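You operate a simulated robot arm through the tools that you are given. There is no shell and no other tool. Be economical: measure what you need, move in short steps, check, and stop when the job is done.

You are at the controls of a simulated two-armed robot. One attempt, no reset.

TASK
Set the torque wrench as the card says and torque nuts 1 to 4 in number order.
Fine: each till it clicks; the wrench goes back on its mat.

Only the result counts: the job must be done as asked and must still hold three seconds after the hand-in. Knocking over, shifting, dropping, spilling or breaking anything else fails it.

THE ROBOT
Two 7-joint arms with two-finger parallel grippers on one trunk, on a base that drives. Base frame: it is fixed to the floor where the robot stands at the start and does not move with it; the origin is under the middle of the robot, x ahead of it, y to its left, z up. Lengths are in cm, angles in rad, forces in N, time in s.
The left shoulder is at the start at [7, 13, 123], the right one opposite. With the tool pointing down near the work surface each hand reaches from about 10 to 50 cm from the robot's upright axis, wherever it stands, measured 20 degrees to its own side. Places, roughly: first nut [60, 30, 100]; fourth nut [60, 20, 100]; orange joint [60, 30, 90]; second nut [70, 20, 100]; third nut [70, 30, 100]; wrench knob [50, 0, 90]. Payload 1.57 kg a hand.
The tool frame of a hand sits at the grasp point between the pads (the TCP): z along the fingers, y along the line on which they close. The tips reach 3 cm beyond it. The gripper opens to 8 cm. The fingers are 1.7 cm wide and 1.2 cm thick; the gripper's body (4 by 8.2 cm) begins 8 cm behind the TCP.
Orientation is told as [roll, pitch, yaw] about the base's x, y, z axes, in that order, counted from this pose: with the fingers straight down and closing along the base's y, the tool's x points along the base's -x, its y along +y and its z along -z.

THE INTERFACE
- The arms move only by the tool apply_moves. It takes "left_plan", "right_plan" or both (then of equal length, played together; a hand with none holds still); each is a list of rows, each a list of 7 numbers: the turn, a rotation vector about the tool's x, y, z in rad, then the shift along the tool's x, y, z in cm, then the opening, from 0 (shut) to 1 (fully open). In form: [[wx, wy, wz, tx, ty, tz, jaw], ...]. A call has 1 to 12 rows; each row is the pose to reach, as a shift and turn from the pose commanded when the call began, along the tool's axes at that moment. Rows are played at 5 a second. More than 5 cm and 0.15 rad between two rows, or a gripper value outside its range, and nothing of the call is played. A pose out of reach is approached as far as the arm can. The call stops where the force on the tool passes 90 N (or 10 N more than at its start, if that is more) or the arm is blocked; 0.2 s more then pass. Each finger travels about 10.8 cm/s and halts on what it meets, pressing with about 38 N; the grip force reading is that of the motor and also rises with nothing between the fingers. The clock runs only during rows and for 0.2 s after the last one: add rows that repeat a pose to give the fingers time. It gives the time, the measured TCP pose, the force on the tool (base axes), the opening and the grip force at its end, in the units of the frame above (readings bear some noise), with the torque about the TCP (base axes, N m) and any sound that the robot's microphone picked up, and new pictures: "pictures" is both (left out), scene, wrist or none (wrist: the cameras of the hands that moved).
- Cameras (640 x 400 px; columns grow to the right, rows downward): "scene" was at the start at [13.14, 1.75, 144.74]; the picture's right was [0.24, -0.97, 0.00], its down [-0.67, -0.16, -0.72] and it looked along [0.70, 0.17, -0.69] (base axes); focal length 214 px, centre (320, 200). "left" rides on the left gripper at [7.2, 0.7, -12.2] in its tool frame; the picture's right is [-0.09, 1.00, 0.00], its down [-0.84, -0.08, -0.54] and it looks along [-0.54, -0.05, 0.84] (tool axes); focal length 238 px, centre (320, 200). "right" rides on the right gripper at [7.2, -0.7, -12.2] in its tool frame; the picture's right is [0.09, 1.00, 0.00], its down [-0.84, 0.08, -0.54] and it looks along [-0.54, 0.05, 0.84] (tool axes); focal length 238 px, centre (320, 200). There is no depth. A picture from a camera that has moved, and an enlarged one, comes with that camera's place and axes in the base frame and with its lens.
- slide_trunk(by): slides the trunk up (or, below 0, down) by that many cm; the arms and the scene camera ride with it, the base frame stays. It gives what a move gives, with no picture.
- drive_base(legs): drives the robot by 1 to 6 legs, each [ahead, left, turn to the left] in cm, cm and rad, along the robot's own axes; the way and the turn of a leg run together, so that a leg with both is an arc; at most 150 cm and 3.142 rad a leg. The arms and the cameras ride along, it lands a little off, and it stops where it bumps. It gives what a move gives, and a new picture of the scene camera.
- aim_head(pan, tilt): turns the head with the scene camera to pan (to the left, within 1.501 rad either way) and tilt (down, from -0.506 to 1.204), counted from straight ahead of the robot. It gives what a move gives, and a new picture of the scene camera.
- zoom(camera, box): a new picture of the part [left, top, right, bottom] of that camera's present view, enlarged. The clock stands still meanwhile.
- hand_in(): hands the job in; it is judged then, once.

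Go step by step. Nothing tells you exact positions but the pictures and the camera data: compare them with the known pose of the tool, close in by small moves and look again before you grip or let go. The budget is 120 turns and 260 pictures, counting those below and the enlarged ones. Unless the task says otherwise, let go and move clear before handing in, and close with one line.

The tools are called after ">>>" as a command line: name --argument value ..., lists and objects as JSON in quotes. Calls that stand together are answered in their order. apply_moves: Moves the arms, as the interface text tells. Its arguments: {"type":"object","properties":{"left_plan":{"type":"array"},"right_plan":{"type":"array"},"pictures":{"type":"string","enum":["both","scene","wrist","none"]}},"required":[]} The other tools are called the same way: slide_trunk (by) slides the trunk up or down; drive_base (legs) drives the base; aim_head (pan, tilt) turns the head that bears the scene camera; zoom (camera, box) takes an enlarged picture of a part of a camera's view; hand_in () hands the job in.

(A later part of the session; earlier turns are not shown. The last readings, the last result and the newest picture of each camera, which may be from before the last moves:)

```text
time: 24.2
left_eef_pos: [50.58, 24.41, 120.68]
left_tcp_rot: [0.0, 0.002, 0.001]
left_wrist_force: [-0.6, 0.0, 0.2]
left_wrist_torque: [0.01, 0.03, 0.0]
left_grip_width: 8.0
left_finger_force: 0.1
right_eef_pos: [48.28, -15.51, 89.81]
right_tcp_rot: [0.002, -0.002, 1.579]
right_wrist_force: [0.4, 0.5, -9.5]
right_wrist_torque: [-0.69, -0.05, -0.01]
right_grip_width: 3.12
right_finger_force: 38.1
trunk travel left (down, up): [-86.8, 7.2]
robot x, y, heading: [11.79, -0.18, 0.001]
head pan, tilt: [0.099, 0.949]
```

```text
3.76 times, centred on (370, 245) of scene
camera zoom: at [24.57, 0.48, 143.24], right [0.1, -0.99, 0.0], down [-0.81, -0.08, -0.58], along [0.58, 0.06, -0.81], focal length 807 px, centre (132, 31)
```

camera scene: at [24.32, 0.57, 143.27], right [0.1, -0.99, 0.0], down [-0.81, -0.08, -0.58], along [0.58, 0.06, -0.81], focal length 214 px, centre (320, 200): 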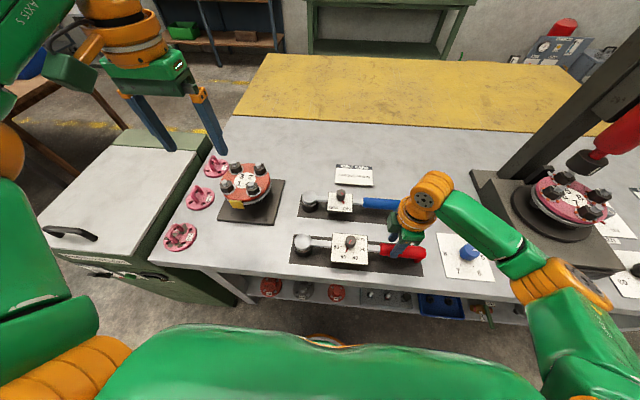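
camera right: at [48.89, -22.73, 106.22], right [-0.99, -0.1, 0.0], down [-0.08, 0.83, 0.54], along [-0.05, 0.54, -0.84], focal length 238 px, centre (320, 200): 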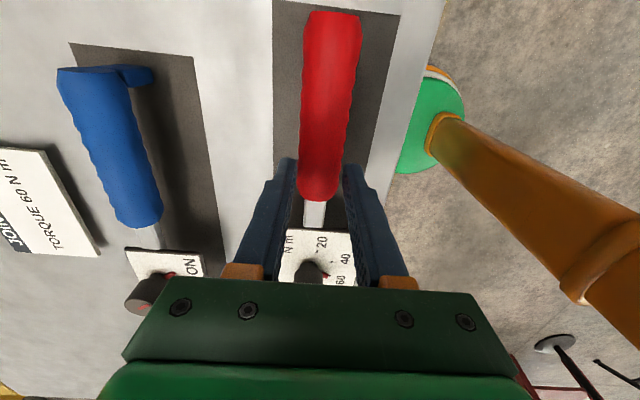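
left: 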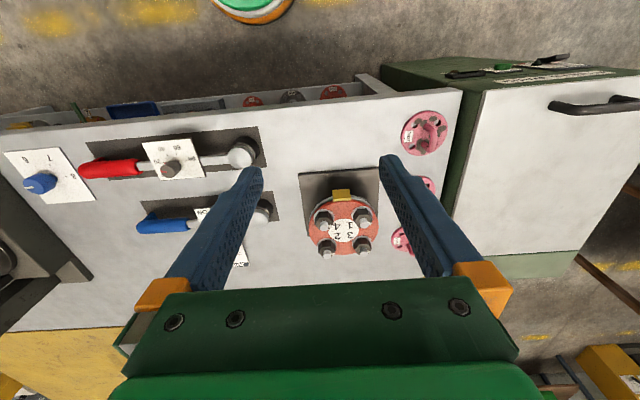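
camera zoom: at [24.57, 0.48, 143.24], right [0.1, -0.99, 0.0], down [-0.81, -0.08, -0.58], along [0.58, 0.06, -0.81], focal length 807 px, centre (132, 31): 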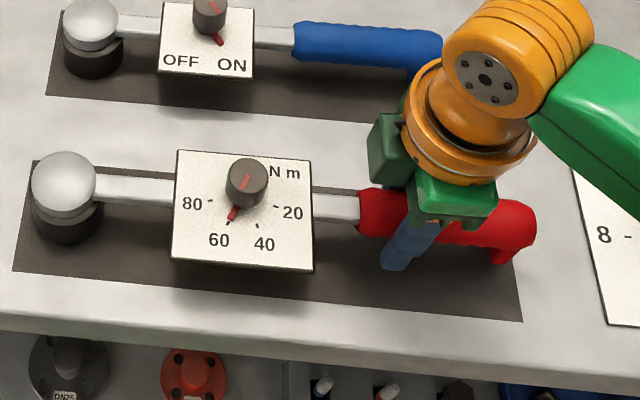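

Now it lifts (about 9.5 N load). I continue up 3 cm and check.

>>> apply_moves --right_plan '[[0, 0, 0, 0, 0, -0.6, 0], [0, 0, 0, 0, 0, -1.2, 0], [0, 0, 0, 0, 0, -1.8, 0], [0, 0, 0, 0, 0, -2.4, 0], [0, 0, 0, 0, 0, -3, 0], [0, 0, 0, 0, 0, -3, 0]]' --pictures "wrist"

>>> zoom --camera "scene" --box '[285, 205, 455, 285]'

```text
time: 25.6
left_eef_pos: [50.49, 24.4, 120.6]
left_tcp_rot: [0.0, 0.001, 0.001]
left_wrist_force: [0.1, -0.1, 0.0]
left_wrist_torque: [0.04, 0.02, -0.03]
left_grip_width: 7.99
left_finger_force: 0.1
right_eef_pos: [48.27, -15.41, 92.85]
right_tcp_rot: [-0.001, -0.002, 1.578]
right_wrist_force: [0.3, -0.8, -9.5]
right_wrist_torque: [-0.72, -0.01, 0.02]
right_grip_width: 3.1
right_finger_force: 38.0
trunk travel left (down, up): [-86.8, 7.2]
robot x, y, heading: [11.99, 0.17, 0.003]
head pan, tilt: [0.099, 0.949]
camera right: at [49.08, -22.69, 105.08], right [-0.99, -0.1, 0.0], down [-0.08, 0.83, 0.54], along [-0.05, 0.54, -0.84], focal length 238 px, centre (320, 200)
```

right: 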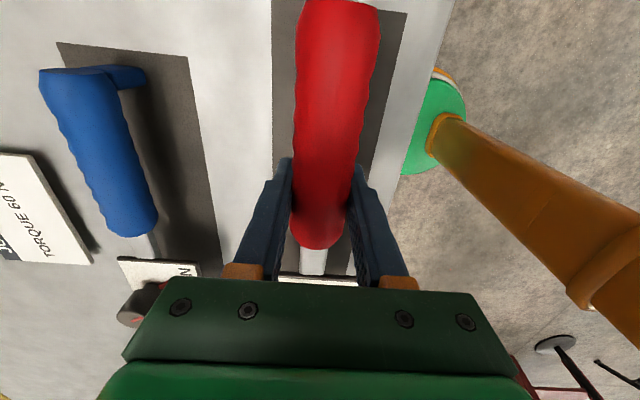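

```text
3.76 times, centred on (370, 245) of scene
camera zoom: at [24.61, 0.48, 143.24], right [0.1, -0.99, 0.0], down [-0.81, -0.08, -0.58], along [0.58, 0.06, -0.81], focal length 807 px, centre (132, 31)
```

zoom: 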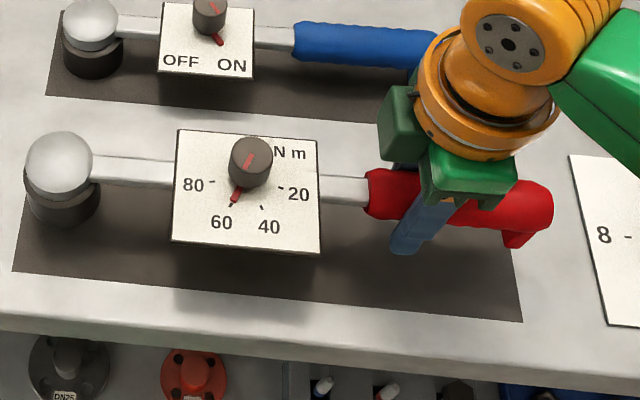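

The wrench is held level. I now study the joint from the scene and left cameras before bringing it over.

>>> zoom --camera "scene" --box '[205, 150, 301, 230]'

>>> zoom --camera "left" --box '[250, 60, 410, 180]'

```text
5.00 times, centred on (253, 190) of scene
camera zoom: at [24.61, 0.48, 143.24], right [0.1, -0.99, 0.0], down [-0.81, -0.08, -0.58], along [0.58, 0.06, -0.81], focal length 1072 px, centre (655, 250)
```

zoom: 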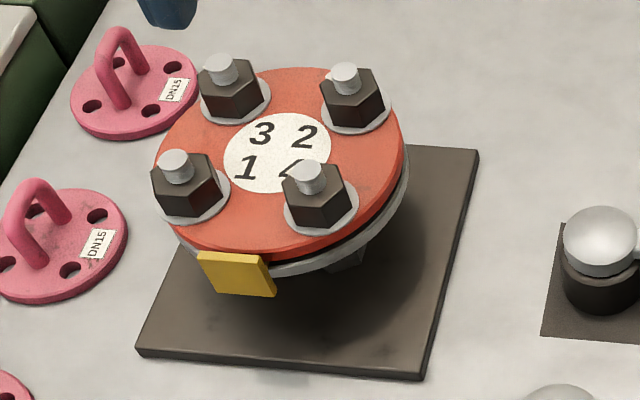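

```text
3.33 times, centred on (330, 120) of left
camera zoom: at [43.43, 24.91, 132.94], right [0.09, 1.0, 0.0], down [0.84, -0.08, 0.54], along [0.54, -0.05, -0.84], focal length 794 px, centre (287, 467)
```

zoom: 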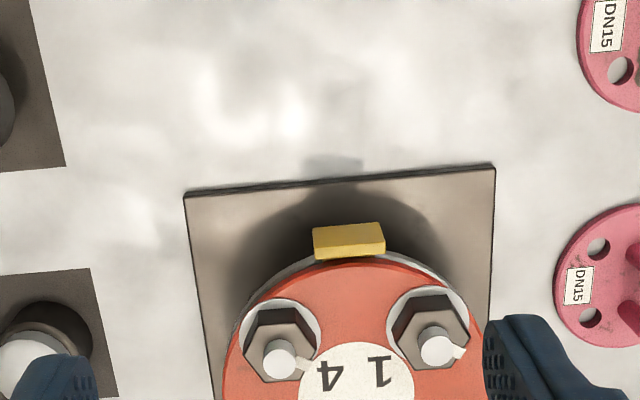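

Stud tops are at z≈99.7; nuts ≈ 1:[59,30], 2:[66.2,23], 3:[66.1,30], 4:[59.1,23], flange face ≈96.7. I raise the wrench and move the left hand back, to serve as an overhead eye.

>>> apply_moves --right_plan '[[0, 0, 0, 0, 0, -2, 0], [0, 0, 0, 0, 0, -4, 0], [0, 0, 0, 0, 0, -6.5, 0], [0, 0, 0, 0, 0, -9, 0], [0, 0, 0, 0, 0, -11.5, 0], [0, 0, 0, 0, 0, -14, 0], [0, 0, 0, 0, 0, -16, 0], [0, 0, 0, 0, 0, -17, 0], [0, 0, 0, 0, 0, -17, 0]]' --left_plan '[[0, 0, 0, 1.5, 1.2, -1, 1], [0, 0, 0, 3, 2.4, -2, 1], [0, 0, 0, 4.5, 3.6, -3, 1], [0, 0, 0, 6, 4.8, -4, 1], [0, 0, 0, 7.5, 6, -5, 1], [0, 0, 0, 9, 7.2, -6, 1], [0, 0, 0, 10.5, 8.4, -6, 1], [0, 0, 0, 12, 9.6, -6, 1], [0, 0, 0, 12, 9.6, -6, 1]]'

```text
time: 27.6
left_eef_pos: [41.42, 33.17, 126.02]
left_tcp_rot: [0.0, 0.001, 0.002]
left_wrist_force: [0.1, 0.2, 1.6]
left_wrist_torque: [0.01, -0.02, -0.01]
left_grip_width: 7.99
left_finger_force: 0.0
left hand out of reach, approached as far as the arm can: row 7, 8, 9
right_eef_pos: [48.38, -15.62, 109.91]
right_tcp_rot: [0.001, -0.003, 1.58]
right_wrist_force: [-0.7, 0.2, -10.5]
right_wrist_torque: [-0.69, 0.0, -0.01]
right_grip_width: 3.1
right_finger_force: 37.6
trunk travel left (down, up): [-86.8, 7.2]
robot x, y, heading: [12.23, 0.08, 0.005]
head pan, tilt: [0.099, 0.949]
camera scene: at [24.57, 0.44, 143.25], right [0.1, -0.99, 0.0], down [-0.81, -0.08, -0.58], along [0.58, 0.06, -0.81], focal length 214 px, centre (320, 200)
camera right: at [49.13, -22.88, 122.14], right [-0.99, -0.1, 0.0], down [-0.08, 0.83, 0.54], along [-0.05, 0.54, -0.84], focal length 238 px, centre (320, 200)
camera left: at [34.3, 33.65, 138.25], right [0.09, 1.0, 0.0], down [0.84, -0.08, 0.54], along [0.54, -0.05, -0.84], focal length 238 px, centre (320, 200)
```

scene: 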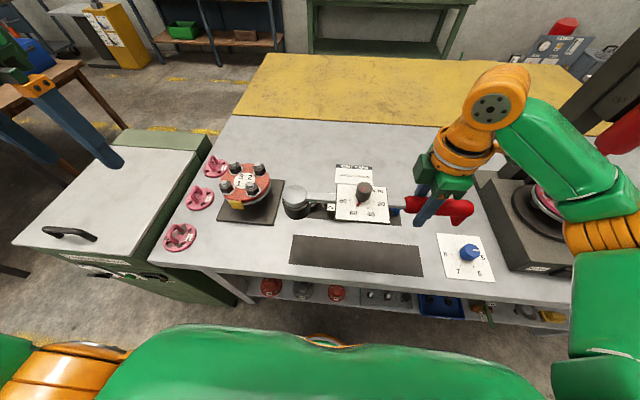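
right: 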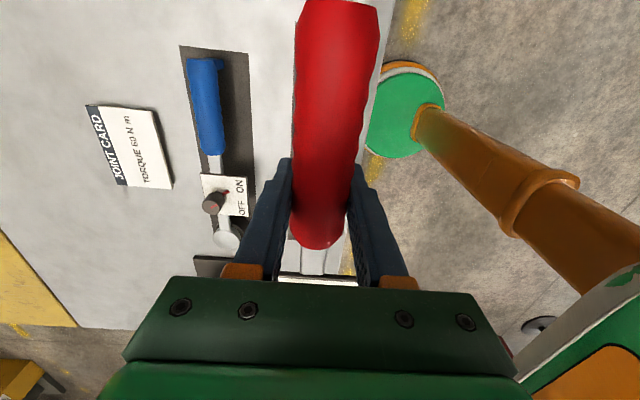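
left: 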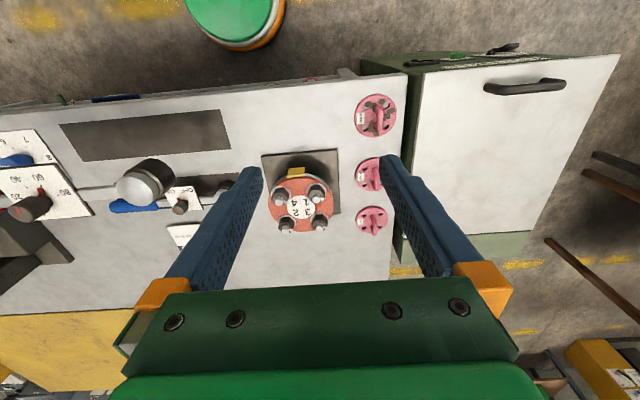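

The left camera sees both ball and joint; the socket is 23.3 cm ahead of the hand. I drive 10 cm to the left so the right arm faces the joint.

>>> drive_base --legs '[[0, 10, 0]]'

```text
time: 28.7
left_eef_pos: [41.47, 42.21, 126.26]
left_tcp_rot: [0.007, 0.002, 0.001]
left_wrist_force: [0.5, -0.8, 0.8]
left_wrist_torque: [0.06, -0.04, 0.01]
left_grip_width: 8.0
left_finger_force: 0.0
right_eef_pos: [48.33, -6.45, 109.72]
right_tcp_rot: [0.001, -0.009, 1.576]
right_wrist_force: [-0.1, -0.3, -9.7]
right_wrist_torque: [-0.61, 0.02, -0.01]
right_grip_width: 3.11
right_finger_force: 38.2
trunk travel left (down, up): [-86.8, 7.2]
robot x, y, heading: [12.03, 10.22, 0.002]
head pan, tilt: [0.099, 0.949]
camera scene: at [24.62, 9.43, 143.24], right [0.1, -1.0, -0.01], down [-0.81, -0.08, -0.58], along [0.58, 0.06, -0.81], focal length 214 px, centre (320, 200)
```

scene: 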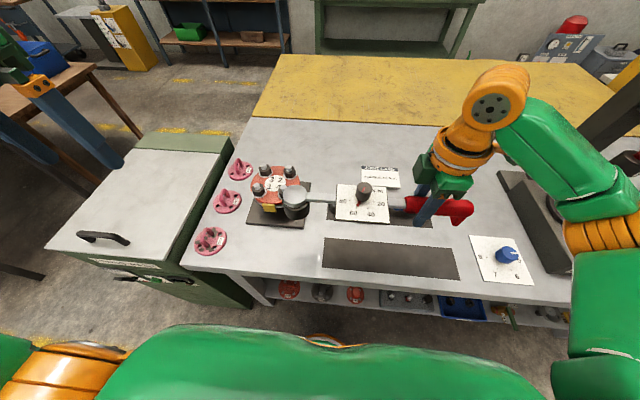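

Now I swing the wrench over nut 1 at height, handle pointing back-right, and bring the left hand's view back over the joint.

>>> apply_moves --right_plan '[[0, 0, 0.07, -2, -0.1, 0, 0], [0, 0, 0.14, -4, -0.2, 0, 0], [0, 0, 0.21, -6, -0.3, 0, 0], [0, 0, 0.28, -8, -0.4, 0, 0], [0, 0, 0.35, -10, -0.5, 0, 0], [0, 0, 0.42, -12, -0.6, 0, 0], [0, 0, 0.44, -14, -0.7, 0, 0], [0, 0, 0.44, -14, -0.7, 0, 0], [0, 0, 0.44, -14, -0.7, 0, 0]]' --left_plan '[[0, 0, 0, 0, -1, 0, 1], [0, 0, 0, 0, -2, 0, 1], [0, 0, 0, 0, -3, 0, 1], [0, 0, 0, 0, -4, 0, 1], [0, 0, 0, 0, -5, 0, 1], [0, 0, 0, 0, -6, 0, 1], [0, 0, 0, 0, -7, 0, 1], [0, 0, 0, 0, -7, 0, 1], [0, 0, 0, 0, -7, 0, 1]]'

```text
time: 30.7
left_eef_pos: [41.35, 36.02, 126.09]
left_tcp_rot: [0.001, 0.001, 0.001]
left_wrist_force: [-0.1, -0.2, 0.7]
left_wrist_torque: [0.01, 0.01, 0.0]
left_grip_width: 8.0
left_finger_force: 0.1
right_eef_pos: [48.88, 8.38, 109.9]
right_tcp_rot: [0.002, -0.001, 1.136]
right_wrist_force: [0.1, -0.6, -9.6]
right_wrist_torque: [-0.63, 0.23, -0.01]
right_grip_width: 3.12
right_finger_force: 38.5
trunk travel left (down, up): [-86.8, 7.2]
robot x, y, heading: [11.93, 9.73, 0.002]
head pan, tilt: [0.099, 0.949]
camera scene: at [24.62, 10.34, 143.24], right [0.1, -1.0, 0.0], down [-0.81, -0.08, -0.58], along [0.58, 0.06, -0.81], focal length 214 px, centre (320, 200)
camera right: at [46.54, 1.43, 122.11], right [-0.94, 0.34, 0.0], down [0.28, 0.79, 0.54], along [0.18, 0.51, -0.84], focal length 238 px, centre (320, 200)
camera left: at [34.3, 36.52, 138.29], right [0.09, 1.0, 0.0], down [0.84, -0.08, 0.54], along [0.54, -0.05, -0.84], focal length 238 px, centre (320, 200)
```

scene: 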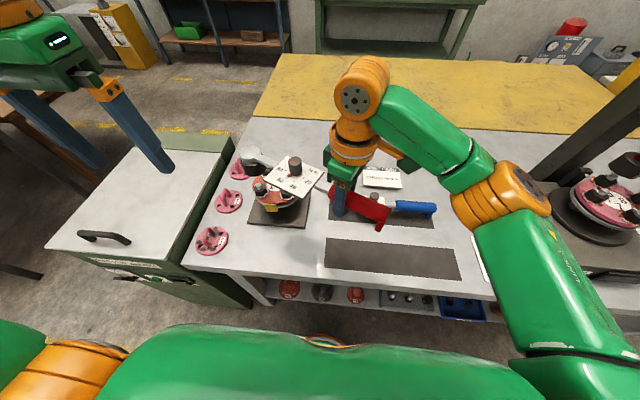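
right: 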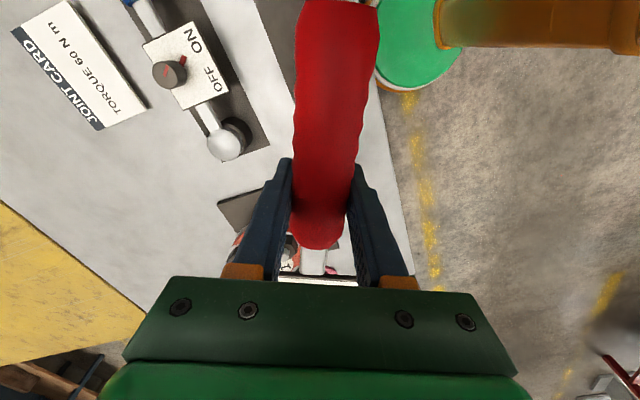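
left: 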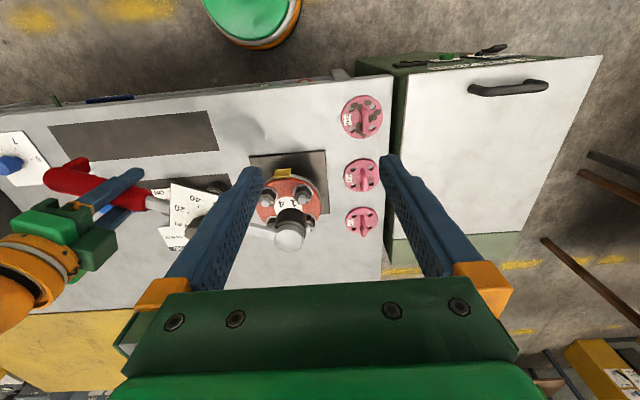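

Kinematics puts the socket at about [58.9, 29.5], close to nut 1. I zoom the left view to refine nut positions.

>>> zoom --camera "left" --box '[240, 160, 336, 260]'

>>> zoom --camera "scene" --box '[220, 130, 332, 230]'

```text
4.00 times, centred on (288, 210) of left
camera zoom: at [34.3, 36.52, 138.29], right [0.09, 1.0, 0.0], down [0.84, -0.08, 0.54], along [0.54, -0.05, -0.84], focal length 953 px, centre (448, 160)
```

zoom: 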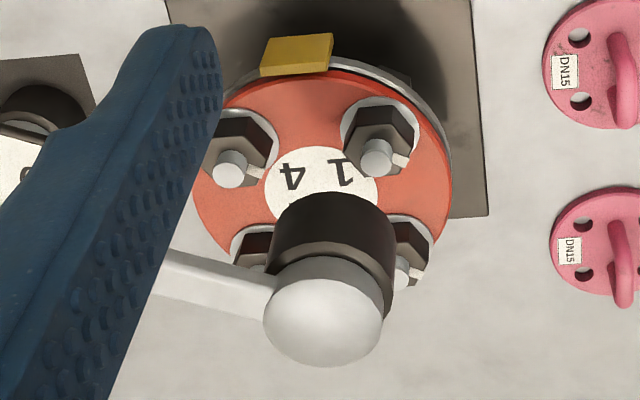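

```text
4.00 times, centred on (276, 180) of scene
camera zoom: at [24.62, 10.34, 143.24], right [0.1, -1.0, 0.0], down [-0.81, -0.08, -0.58], along [0.58, 0.06, -0.81], focal length 858 px, centre (496, 280)
```

zoom: 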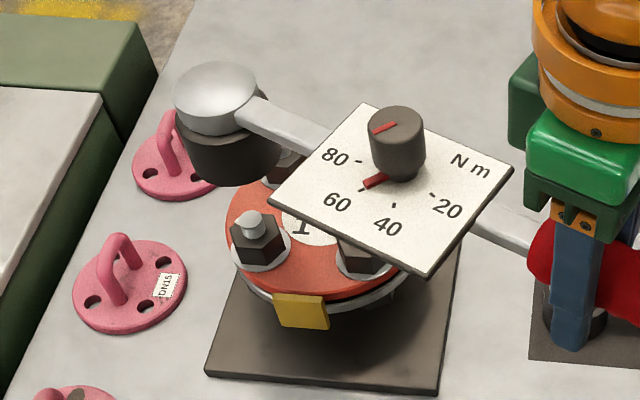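

The socket must go +0.8 cm in y; I lower to just above the stud and re-center the left view.

>>> apply_moves --right_plan '[[0, 0, 0, -0.36, 0.17, 1, 0], [0, 0, 0, -0.73, 0.34, 2, 0], [0, 0, 0, -0.73, 0.34, 3.5, 0], [0, 0, 0, -0.73, 0.34, 5, 0], [0, 0, 0, -0.73, 0.34, 5, 0]]' --left_plan '[[0, 0, 0, 0, -1.2, 0, 1], [0, 0, 0, 0, -2.4, 0, 1], [0, 0, 0, 0, -3.6, 0, 1], [0, 0, 0, 0, -5, 0, 1], [0, 0, 0, 0, -5, 0, 1]]' --pictures "none"

>>> zoom --camera "left" --box '[240, 160, 400, 260]'

>>> zoom --camera "scene" --box '[220, 130, 332, 230]'

```text
time: 31.9
left_eef_pos: [41.55, 31.04, 125.97]
left_tcp_rot: [0.0, 0.002, 0.002]
left_wrist_force: [-0.5, -0.4, 0.0]
left_wrist_torque: [0.01, -0.01, 0.0]
left_grip_width: 8.0
left_finger_force: 0.0
right_eef_pos: [48.94, 9.16, 104.81]
right_tcp_rot: [0.002, -0.001, 1.135]
right_wrist_force: [-0.8, 0.3, -9.9]
right_wrist_torque: [-0.64, 0.27, 0.0]
right_grip_width: 3.13
right_finger_force: 37.9
trunk travel left (down, up): [-86.8, 7.2]
robot x, y, heading: [11.71, 9.3, 0.002]
head pan, tilt: [0.099, 0.949]
```

```text
4.00 times, centred on (320, 210) of left
camera zoom: at [34.39, 31.56, 138.17], right [0.09, 1.0, 0.0], down [0.84, -0.08, 0.54], along [0.54, -0.05, -0.84], focal length 953 px, centre (320, 160)
```

zoom: 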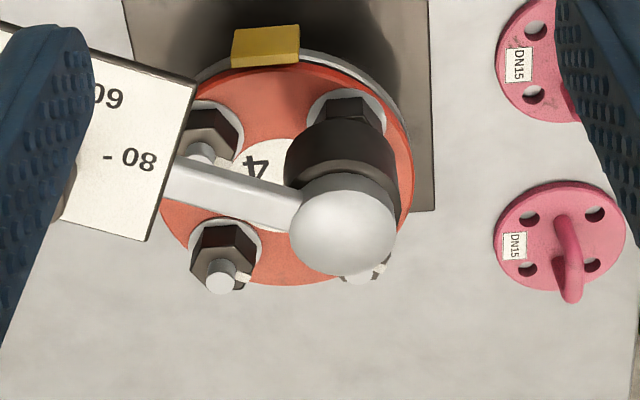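

```text
4.00 times, centred on (276, 180) of scene
camera zoom: at [24.63, 10.41, 143.24], right [0.1, -1.0, 0.0], down [-0.81, -0.08, -0.58], along [0.58, 0.06, -0.81], focal length 858 px, centre (496, 280)
```

zoom: 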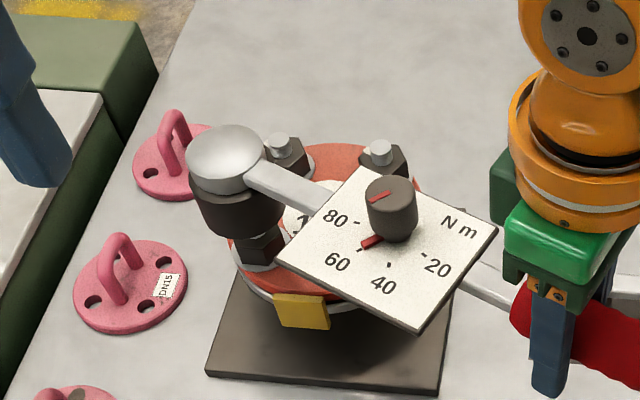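

The socket is over nut 1 within a few mm. I lower gently with force watching.

>>> apply_moves --right_plan '[[0, 0, 0, 0.06, 0.14, 0.6, 0], [0, 0, 0, 0.06, 0.14, 1.2, 0], [0, 0, 0, 0.06, 0.14, 1.8, 0], [0, 0, 0, 0.06, 0.14, 2.2, 0], [0, 0, 0, 0.06, 0.14, 2.2, 0]]' --pictures "none"

>>> zoom --camera "scene" --box '[220, 130, 332, 230]'

>>> zoom --camera "left" --box '[240, 160, 400, 260]'

```text
time: 33.1
left_eef_pos: [41.43, 31.1, 125.96]
left_tcp_rot: [0.0, 0.002, 0.001]
left_wrist_force: [0.3, 0.8, 0.5]
left_wrist_torque: [0.02, 0.0, 0.03]
left_grip_width: 7.99
left_finger_force: 0.1
right_eef_pos: [48.87, 9.08, 102.61]
right_tcp_rot: [0.002, 0.0, 1.138]
right_wrist_force: [0.7, -0.7, -8.6]
right_wrist_torque: [-0.67, 0.26, -0.01]
right_grip_width: 3.1
right_finger_force: 38.3
trunk travel left (down, up): [-86.8, 7.2]
robot x, y, heading: [12.02, 9.88, -0.002]
head pan, tilt: [0.099, 0.949]
```

```text
4.00 times, centred on (276, 180) of scene
camera zoom: at [24.63, 10.41, 143.24], right [0.1, -1.0, 0.0], down [-0.81, -0.08, -0.58], along [0.58, 0.06, -0.81], focal length 858 px, centre (496, 280)
```

zoom: 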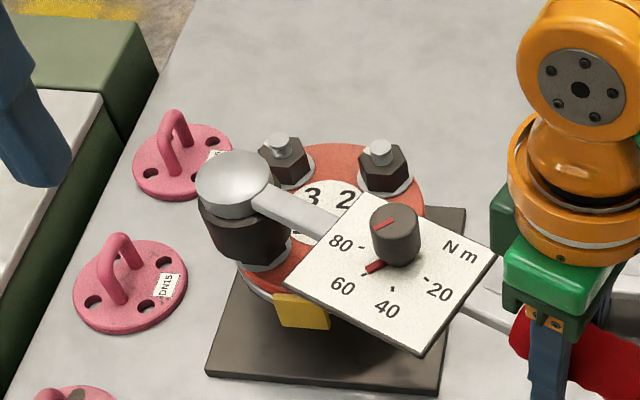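

```text
4.00 times, centred on (320, 210) of left
camera zoom: at [34.38, 31.57, 138.17], right [0.09, 1.0, 0.0], down [0.84, -0.08, 0.54], along [0.54, -0.05, -0.84], focal length 953 px, centre (320, 160)
```

zoom: 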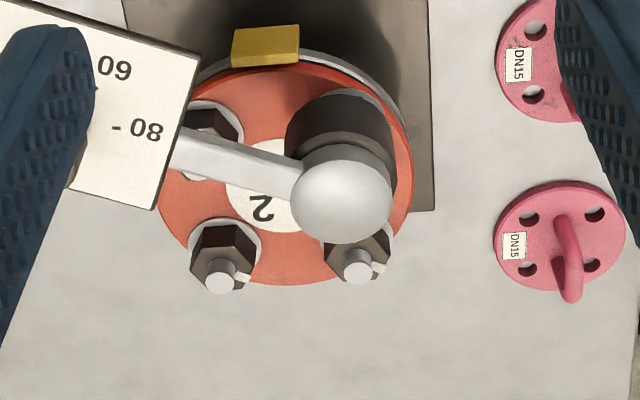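

It has passed over the stud without contact. I continue down to seat it.

>>> apply_moves --right_plan '[[0, 0, 0, 0, 0, 0.4, 0], [0, 0, 0, 0, 0, 0.8, 0], [0, 0, 0, 0, 0, 1.2, 0], [0, 0, 0, 0, 0, 1.6, 0], [0, 0, 0, 0, 0, 1.6, 0]]' --pictures "none"

>>> zoom --camera "scene" --box '[220, 130, 332, 230]'

>>> zoom --camera "left" --box '[240, 160, 400, 260]'

```text
time: 34.3
left_eef_pos: [41.38, 31.02, 126.04]
left_tcp_rot: [-0.001, 0.0, 0.002]
left_wrist_force: [-0.4, 0.3, 0.2]
left_wrist_torque: [0.0, -0.02, 0.03]
left_grip_width: 8.01
left_finger_force: 0.1
right_eef_pos: [48.79, 9.11, 101.12]
right_tcp_rot: [0.001, -0.003, 1.135]
right_wrist_force: [2.3, 0.6, -0.8]
right_wrist_torque: [1.14, -0.8, -0.26]
right_grip_width: 3.11
right_finger_force: 38.0
trunk travel left (down, up): [-86.8, 7.2]
robot x, y, heading: [12.32, 9.82, -0.001]
head pan, tilt: [0.099, 0.949]
```

```text
4.00 times, centred on (276, 180) of scene
camera zoom: at [24.47, 10.35, 143.26], right [0.1, -1.0, 0.0], down [-0.81, -0.08, -0.58], along [0.58, 0.06, -0.81], focal length 858 px, centre (496, 280)
```

zoom: 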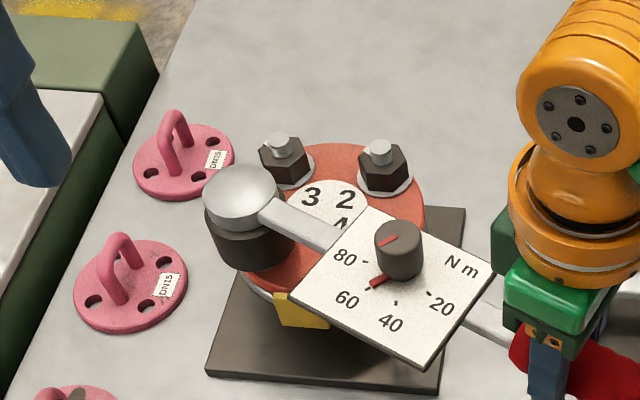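

```text
4.00 times, centred on (320, 210) of left
camera zoom: at [34.23, 31.52, 138.22], right [0.09, 1.0, 0.0], down [0.84, -0.08, 0.54], along [0.54, -0.05, -0.84], focal length 953 px, centre (320, 160)
```

zoom: 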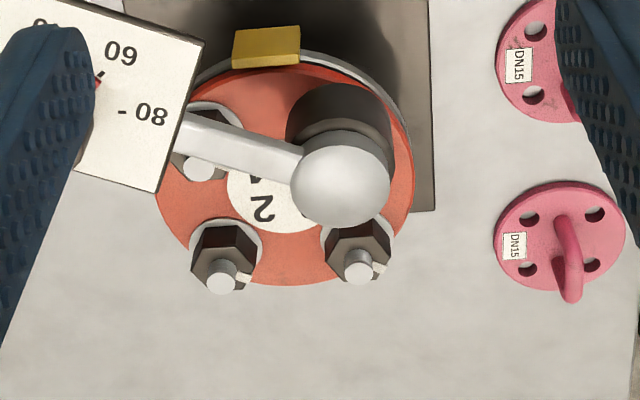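

The socket is seated on nut 1 (torque sign flipped). I now swing the handle clockwise about the nut in small steps, listening.

>>> apply_moves --right_plan '[[0, 0, 0.05, -0.03, 1.16, 0, 0], [0, 0, 0.1, -0.12, 2.33, 0, 0], [0, 0, 0.15, -0.26, 3.48, 0, 0], [0, 0, 0.2, -0.46, 4.63, 0, 0], [0, 0, 0.25, -0.72, 5.76, 0, 0], [0, 0, 0.3, -1.04, 6.89, 0, 0]]' --pictures "none"

>>> zoom --camera "scene" --box '[220, 130, 380, 250]'

```text
time: 35.7
left_eef_pos: [41.43, 31.01, 125.97]
left_tcp_rot: [-0.002, 0.0, 0.001]
left_wrist_force: [-0.2, 0.1, 0.5]
left_wrist_torque: [0.0, 0.0, 0.03]
left_grip_width: 8.0
left_finger_force: 0.1
right_eef_pos: [42.84, 12.98, 101.22]
right_tcp_rot: [-0.002, 0.002, 0.836]
right_wrist_force: [-0.3, 1.5, -5.7]
right_wrist_torque: [-0.05, -0.07, 0.07]
right_grip_width: 3.09
right_finger_force: 37.7
trunk travel left (down, up): [-86.8, 7.2]
robot x, y, heading: [11.66, 9.95, 0.002]
head pan, tilt: [0.099, 0.949]
```

```text
3.33 times, centred on (300, 190) of scene
camera zoom: at [24.49, 10.48, 143.25], right [0.1, -1.0, 0.0], down [-0.81, -0.08, -0.58], along [0.58, 0.06, -0.81], focal length 715 px, centre (387, 233)
```

zoom: 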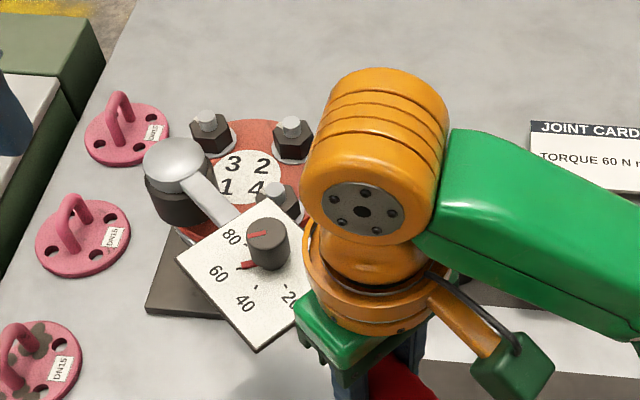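

No resistance yet. I press 0.4 cm lower to see whether the socket drops further on.

>>> apply_moves --right_plan '[[0, 0, 0, 0, 0, 0.2, 0], [0, 0, 0, 0, 0, 0.4, 0], [0, 0, 0, 0, 0, 0.4, 0]]' --pictures "none"

>>> zoom --camera "left" --box '[240, 160, 400, 260]'

```text
time: 36.5
left_eef_pos: [41.21, 30.97, 126.02]
left_tcp_rot: [0.0, 0.001, 0.0]
left_wrist_force: [0.5, 0.3, 0.0]
left_wrist_torque: [0.02, 0.0, 0.01]
left_grip_width: 7.98
left_finger_force: 0.0
right_eef_pos: [42.82, 13.04, 100.74]
right_tcp_rot: [0.001, -0.004, 0.836]
right_wrist_force: [0.9, 0.8, -1.3]
right_wrist_torque: [0.87, -1.08, 0.01]
right_grip_width: 3.11
right_finger_force: 37.9
trunk travel left (down, up): [-86.8, 7.2]
robot x, y, heading: [12.06, 9.78, 0.001]
head pan, tilt: [0.099, 0.949]
```

```text
4.00 times, centred on (320, 210) of left
camera zoom: at [34.15, 31.53, 138.23], right [0.09, 1.0, 0.0], down [0.84, -0.08, 0.54], along [0.54, -0.05, -0.84], focal length 953 px, centre (320, 160)
```

zoom: 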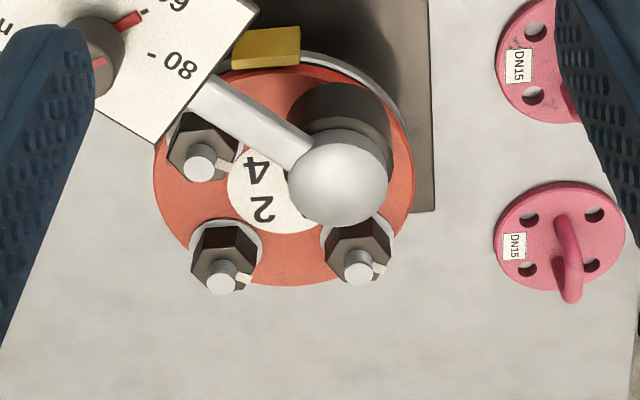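

Seated with light pressure. I continue the clockwise swing, moving the left hand out of the way.

>>> apply_moves --right_plan '[[0, 0, 0.05, -0.03, 1.16, 0, 0], [0, 0, 0.1, -0.12, 2.33, 0, 0], [0, 0, 0.15, -0.26, 3.48, 0, 0], [0, 0, 0.2, -0.46, 4.63, 0, 0], [0, 0, 0.25, -0.72, 5.76, 0, 0], [0, 0, 0.3, -1.04, 6.89, 0, 0]]' --left_plan '[[0, 0, 0, 0, 1, 0, 1], [0, 0, 0, 0, 2, 0, 1], [0, 0, 0, 0, 3, 0, 1], [0, 0, 0, 0, 4, 0, 1], [0, 0, 0, 0, 5, 0, 1], [0, 0, 0, 0, 6, 0, 1]]' --pictures "none"

>>> zoom --camera "left" --box '[200, 140, 380, 260]'

```text
time: 37.9
left_eef_pos: [41.28, 37.13, 126.07]
left_tcp_rot: [-0.003, -0.002, 0.001]
left_wrist_force: [0.0, 0.7, 0.7]
left_wrist_torque: [-0.04, 0.01, 0.01]
left_grip_width: 8.01
left_finger_force: 0.0
right_eef_pos: [38.45, 18.37, 100.73]
right_tcp_rot: [0.0, -0.001, 0.535]
right_wrist_force: [0.9, 1.0, -6.4]
right_wrist_torque: [0.06, -0.27, -0.04]
right_grip_width: 3.11
right_finger_force: 37.9
trunk travel left (down, up): [-86.8, 7.2]
robot x, y, heading: [12.06, 9.68, -0.0]
head pan, tilt: [0.099, 0.949]
```

```text
3.33 times, centred on (290, 200) of left
camera zoom: at [34.22, 37.58, 138.21], right [0.09, 1.0, 0.0], down [0.84, -0.08, 0.54], along [0.54, -0.05, -0.84], focal length 794 px, centre (420, 200)
```

zoom: 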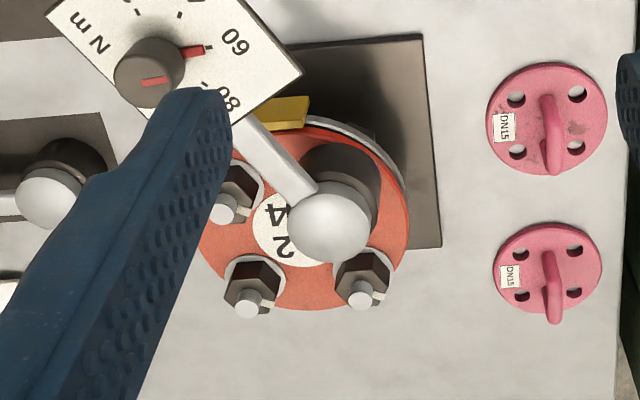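

Still free running. I continue the swing a little, with the left hand further away.

>>> apply_moves --right_plan '[[0, 0, 0, 0, 0, 0.2, 0], [0, 0, 0.05, -0.03, 1.16, 0.2, 0], [0, 0, 0.1, -0.12, 2.33, 0.2, 0], [0, 0, 0.15, -0.26, 3.48, 0.2, 0], [0, 0, 0.2, -0.46, 4.63, 0.2, 0], [0, 0, 0.25, -0.72, 5.76, 0.2, 0], [0, 0, 0.3, -1.04, 6.89, 0.2, 0]]' --left_plan '[[0, 0, 0, 0, 1, 0, 1], [0, 0, 0, 0, 2, -0.5, 1], [0, 0, 0, 0, 3, -1, 1], [0, 0, 0, 0, 4, -1.5, 1], [0, 0, 0, 0, 5, -2, 1], [0, 0, 0, 0, 6, -2, 1], [0, 0, 0, 0, 6, -2, 1]]' --pictures "scene"

```text
time: 39.5
left_eef_pos: [41.85, 42.27, 127.37]
left_tcp_rot: [0.0, -0.002, 0.001]
left_wrist_force: [-0.2, -0.1, -0.7]
left_wrist_torque: [-0.02, -0.03, 0.0]
left_grip_width: 7.98
left_finger_force: 0.0
left hand out of reach, approached as far as the arm can: row 5, 6, 7
right_eef_pos: [37.6, 22.09, 100.27]
right_tcp_rot: [0.0, -0.006, 0.25]
right_wrist_force: [-1.8, 2.0, -0.9]
right_wrist_torque: [0.66, -1.2, 0.6]
right_grip_width: 3.23
right_finger_force: 37.8
right hand out of reach, approached as far as the arm can: row 6, 7
trunk travel left (down, up): [-86.8, 7.2]
robot x, y, heading: [12.43, 10.0, 0.003]
head pan, tilt: [0.099, 0.949]
camera scene: at [24.07, 10.47, 143.3], right [0.1, -0.99, 0.0], down [-0.81, -0.08, -0.58], along [0.58, 0.06, -0.81], focal length 214 px, centre (320, 200)
```

scene: 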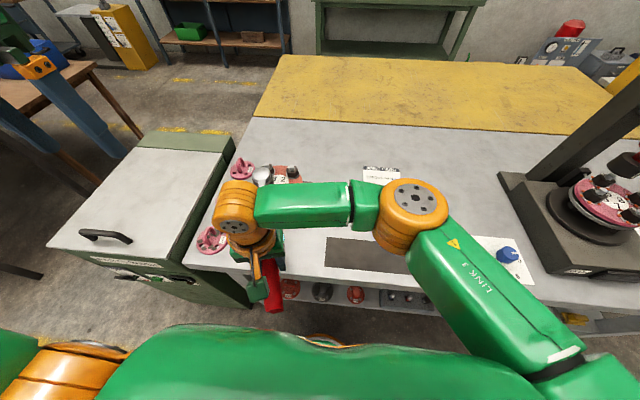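

The arm hit its reach limit, so I back off a bit, lift off the nut and check whether nut 1 turned.

>>> apply_moves --right_plan '[[0, 0, -0.1, -0.12, -2.33, -0.2, 0], [0, 0, -0.15, -0.26, -3.48, -0.2, 0], [0, 0, -0.15, -0.26, -3.48, -2, 0], [0, 0, -0.15, -0.26, -3.48, -4, 0], [0, 0, -0.15, -0.26, -3.48, -6, 0], [0, 0, -0.2, -0.46, -4.63, -6, 0], [0, 0, -0.3, -1.04, -6.89, -6, 0], [0, 0, -0.4, -1.84, -9.07, -6, 0], [0, 0, -0.5, -2.85, -11.17, -6, 0], [0, 0, -0.6, -4.07, -13.16, -6, 0], [0, 0, -0.6, -4.07, -13.16, -6, 0]]' --left_plan '[[0, 0, 0, 0, 0, 0, 1], [0, 0, 0, 0, 0, 0, 1], [0, 0, 0, 0, 0, 0, 1], [0, 0, 0, 0, -1, 0, 1], [0, 0, 0, 0, -2, 0, 1], [0, 0, 0, 0, -4, 0, 1], [0, 0, 0, 0, -6, 0, 1], [0, 0, 0, 0, -8, 0, 1], [0, 0, 0, 0, -10, 0, 1], [0, 0, 0, 0, -12, 0, 1], [0, 0, 0, 0, -12, 0, 1]]'

>>> zoom --camera "left" --box '[240, 160, 400, 260]'

```text
time: 41.9
left_eef_pos: [42.18, 30.35, 127.24]
left_tcp_rot: [-0.002, 0.001, 0.001]
left_wrist_force: [-0.2, 0.6, 0.8]
left_wrist_torque: [0.01, 0.01, 0.0]
left_grip_width: 8.0
left_finger_force: 0.0
right_eef_pos: [44.94, 10.07, 105.86]
right_tcp_rot: [0.002, -0.002, 0.838]
right_wrist_force: [-0.7, 0.0, -9.4]
right_wrist_torque: [-0.51, 0.47, 0.02]
right_grip_width: 3.09
right_finger_force: 37.7
trunk travel left (down, up): [-86.8, 7.2]
robot x, y, heading: [11.75, 9.88, -0.004]
head pan, tilt: [0.099, 0.949]
camera scene: at [24.6, 10.45, 143.24], right [0.1, -1.0, 0.0], down [-0.81, -0.08, -0.58], along [0.58, 0.06, -0.81], focal length 214 px, centre (320, 200)
camera right: at [40.77, 4.29, 118.18], right [-0.8, 0.6, 0.0], down [0.5, 0.67, 0.54], along [0.32, 0.44, -0.84], focal length 238 px, centre (320, 200)
camera left: at [35.02, 30.8, 139.37], right [0.09, 1.0, 0.0], down [0.84, -0.08, 0.54], along [0.54, -0.05, -0.84], focal length 238 px, centre (320, 200)
```

scene: 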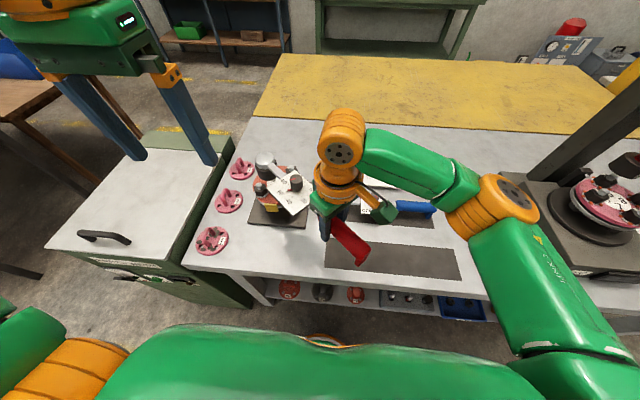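
right: 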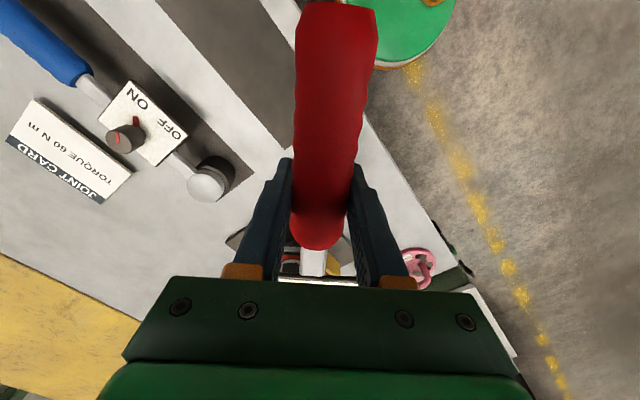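
left: 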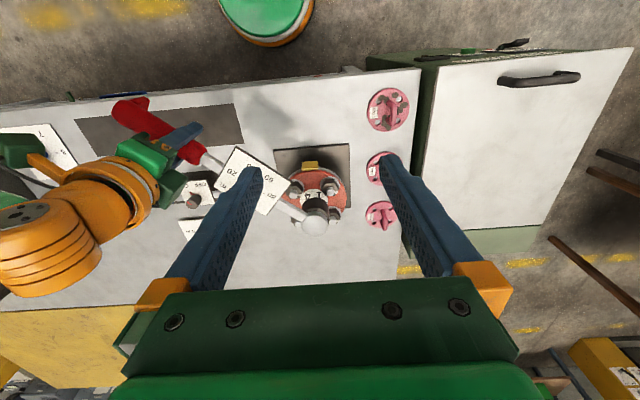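

```text
4.00 times, centred on (320, 210) of left
camera zoom: at [35.02, 30.8, 139.37], right [0.09, 1.0, 0.0], down [0.84, -0.08, 0.54], along [0.54, -0.05, -0.84], focal length 953 px, centre (320, 160)
```

zoom: 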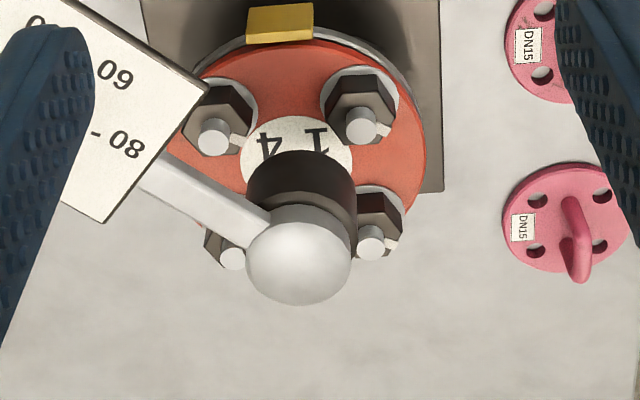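

I compare nut 1 with the others closely.

>>> zoom --camera "left" --box '[285, 165, 349, 205]'

>>> zoom --camera "scene" --box '[240, 150, 320, 200]'

```text
10.00 times, centred on (317, 185) of left
camera zoom: at [35.02, 30.8, 139.37], right [0.09, 1.0, 0.0], down [0.84, -0.08, 0.54], along [0.54, -0.05, -0.84], focal length 2384 px, centre (350, 350)
```

zoom: 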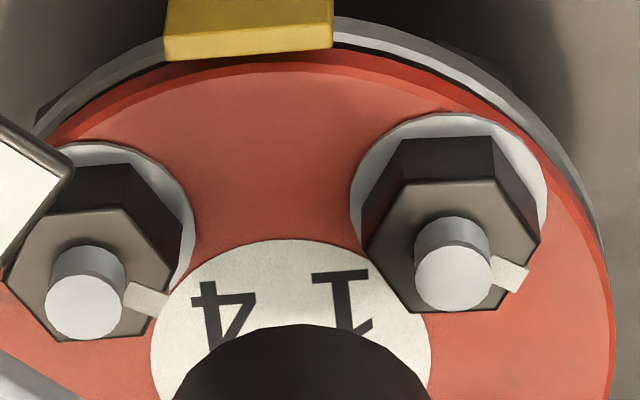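

```text
8.00 times, centred on (280, 175) of scene
camera zoom: at [24.6, 10.45, 143.24], right [0.1, -1.0, 0.0], down [-0.81, -0.08, -0.58], along [0.58, 0.06, -0.81], focal length 1716 px, centre (640, 400)
```

zoom: 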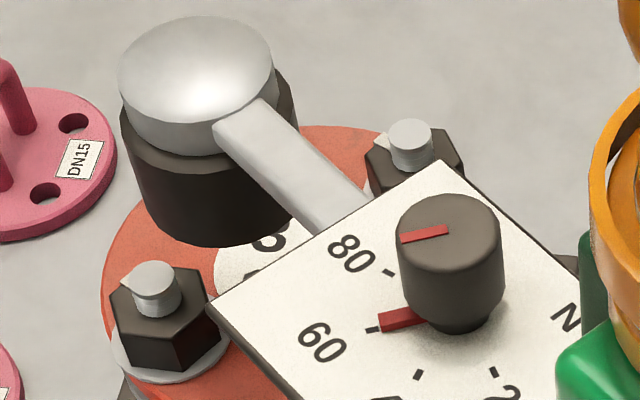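

Nut 1 has not turned: the socket was not engaged. I re-center over nut 1 with the handle at a 30° multiple (hex-aligned) and look very closely before descending.

>>> apply_moves --right_plan '[[0, 0, -0.1, -0.7, -0.75, 0, 0], [0, 0, -0.209, -1.44, -1.53, 0, 0], [0, 0, -0.209, -1.44, -1.53, 0.8, 0], [0, 0, -0.209, -1.44, -1.53, 0.8, 0]]' --pictures "none"

>>> zoom --camera "left" --box '[288, 160, 368, 220]'

>>> zoom --camera "scene" --box '[235, 145, 315, 205]'

```text
time: 42.9
left_eef_pos: [42.08, 30.26, 127.18]
left_tcp_rot: [0.001, 0.003, 0.001]
left_wrist_force: [-0.3, -0.8, -0.8]
left_wrist_torque: [0.0, -0.01, -0.02]
left_grip_width: 8.0
left_finger_force: 0.0
right_eef_pos: [46.87, 10.19, 105.0]
right_tcp_rot: [0.004, 0.001, 1.046]
right_wrist_force: [0.1, -0.3, -9.5]
right_wrist_torque: [-0.6, 0.37, 0.0]
right_grip_width: 3.11
right_finger_force: 37.3
trunk travel left (down, up): [-86.8, 7.2]
robot x, y, heading: [12.31, 10.12, 0.002]
head pan, tilt: [0.099, 0.949]
```

```text
6.67 times, centred on (328, 190) of left
camera zoom: at [35.02, 30.78, 139.38], right [0.09, 1.0, 0.0], down [0.84, -0.08, 0.54], along [0.54, -0.05, -0.84], focal length 1589 px, centre (267, 267)
```

zoom: 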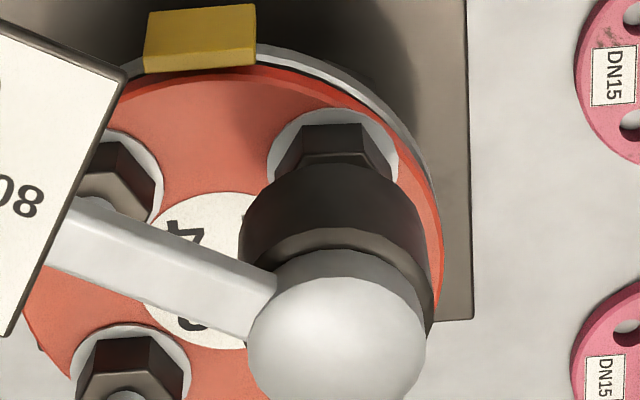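

```text
6.67 times, centred on (275, 175) of scene
camera zoom: at [24.6, 10.4, 143.24], right [0.1, -1.0, 0.0], down [-0.81, -0.08, -0.58], along [0.58, 0.06, -0.81], focal length 1430 px, centre (620, 367)
```

zoom: 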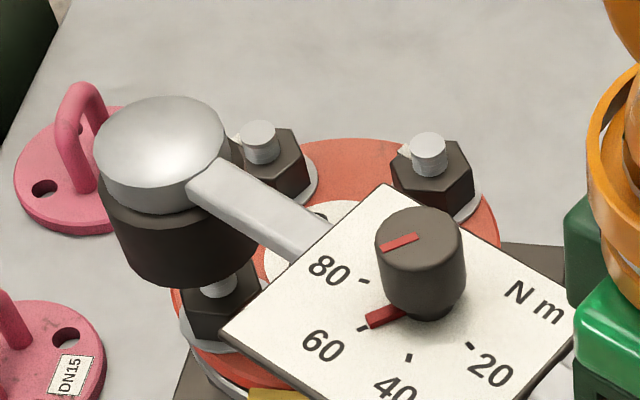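

Reworking the triangulation, nut 1 is probably about 0.6 cm further in x than I assumed (the socket was riding on the nut top). I shift +0.6 cm in x and probe down again.

>>> apply_moves --right_plan '[[0, 0, 0, -0.3, -0.52, 0, 0], [0, 0, 0, -0.3, -0.52, 1, 0], [0, 0, 0, -0.3, -0.52, 2, 0], [0, 0, 0, -0.3, -0.52, 3, 0], [0, 0, 0, -0.3, -0.52, 3.6, 0], [0, 0, 0, -0.3, -0.52, 3.6, 0]]' --pictures "none"

>>> zoom --camera "left" --box '[288, 160, 368, 220]'

>>> zoom --camera "scene" --box '[235, 145, 315, 205]'

```text
time: 44.3
left_eef_pos: [42.05, 30.25, 127.28]
left_tcp_rot: [0.0, 0.002, 0.001]
left_wrist_force: [-0.8, 0.0, 0.4]
left_wrist_torque: [-0.03, -0.01, 0.0]
left_grip_width: 8.03
left_finger_force: 0.2
right_eef_pos: [47.47, 10.15, 101.47]
right_tcp_rot: [0.002, 0.0, 1.046]
right_wrist_force: [0.1, 0.1, -10.1]
right_wrist_torque: [-0.62, 0.31, 0.0]
right_grip_width: 3.12
right_finger_force: 38.1
trunk travel left (down, up): [-86.8, 7.2]
robot x, y, heading: [11.92, 9.4, -0.0]
head pan, tilt: [0.099, 0.949]
```

```text
6.67 times, centred on (328, 190) of left
camera zoom: at [35.03, 30.79, 139.38], right [0.09, 1.0, 0.0], down [0.84, -0.08, 0.54], along [0.54, -0.05, -0.84], focal length 1589 px, centre (267, 267)
```

zoom: 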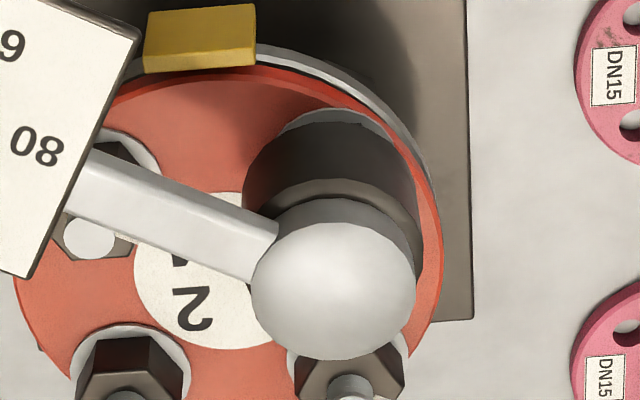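

```text
6.67 times, centred on (275, 175) of scene
camera zoom: at [24.61, 10.41, 143.24], right [0.1, -1.0, 0.0], down [-0.81, -0.08, -0.58], along [0.58, 0.06, -0.81], focal length 1430 px, centre (620, 367)
```

zoom: 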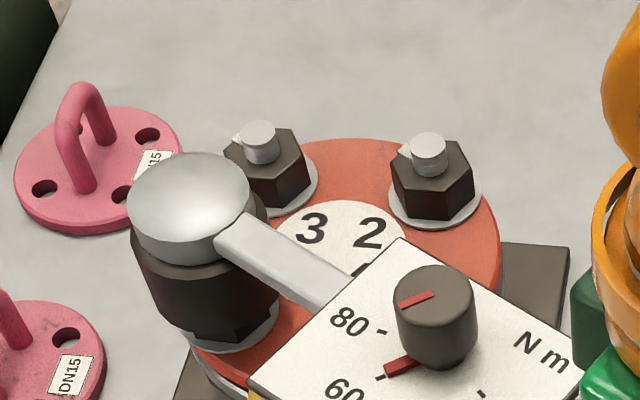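

x now looks consistent in both views. I probe further down.

>>> apply_moves --right_plan '[[0, 0, 0, 0.09, -0.05, 0.3, 0], [0, 0, 0, 0.09, -0.05, 0.6, 0], [0, 0, 0, 0.09, -0.05, 0.9, 0], [0, 0, 0, 0.09, -0.05, 1.2, 0], [0, 0, 0, 0.09, -0.05, 1.2, 0]]' --pictures "none"

>>> zoom --camera "left" --box '[288, 160, 368, 220]'

>>> zoom --camera "scene" --box '[235, 145, 315, 205]'

```text
time: 45.5
left_eef_pos: [42.11, 30.25, 127.12]
left_tcp_rot: [0.0, 0.003, 0.001]
left_wrist_force: [-0.4, 0.5, 0.3]
left_wrist_torque: [0.01, 0.0, 0.01]
left_grip_width: 7.98
left_finger_force: 0.0
right_eef_pos: [47.75, 10.07, 100.32]
right_tcp_rot: [0.001, 0.001, 1.045]
right_wrist_force: [0.3, 0.1, -9.5]
right_wrist_torque: [-0.59, 0.33, -0.02]
right_grip_width: 3.12
right_finger_force: 38.1
trunk travel left (down, up): [-86.8, 7.2]
robot x, y, heading: [12.39, 9.67, -0.003]
head pan, tilt: [0.099, 0.949]
```

```text
6.67 times, centred on (328, 190) of left
camera zoom: at [35.04, 30.79, 139.38], right [0.09, 1.0, 0.0], down [0.84, -0.08, 0.54], along [0.54, -0.05, -0.84], focal length 1589 px, centre (267, 267)
```

zoom: 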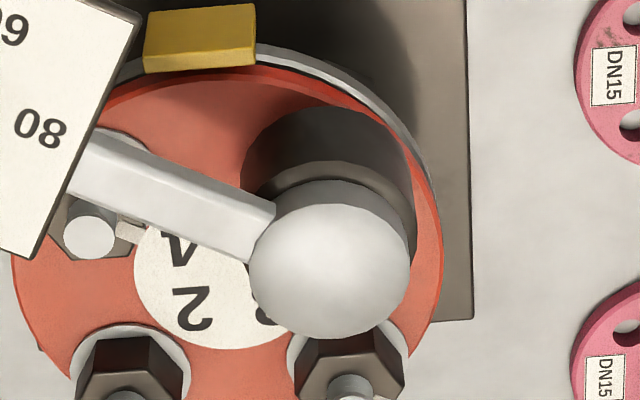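

```text
6.67 times, centred on (275, 175) of scene
camera zoom: at [24.62, 10.41, 143.24], right [0.1, -1.0, 0.0], down [-0.81, -0.08, -0.58], along [0.58, 0.06, -0.81], focal length 1430 px, centre (620, 367)
```

zoom: 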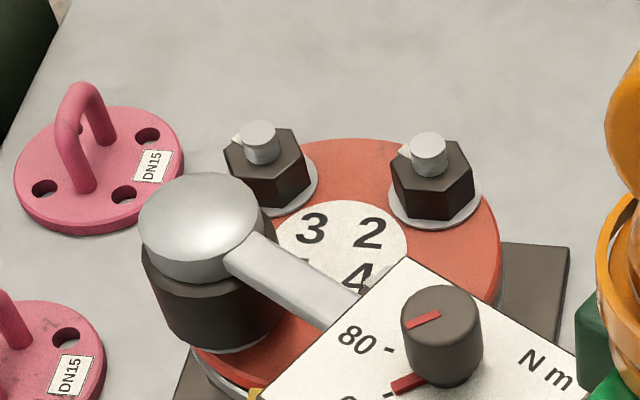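

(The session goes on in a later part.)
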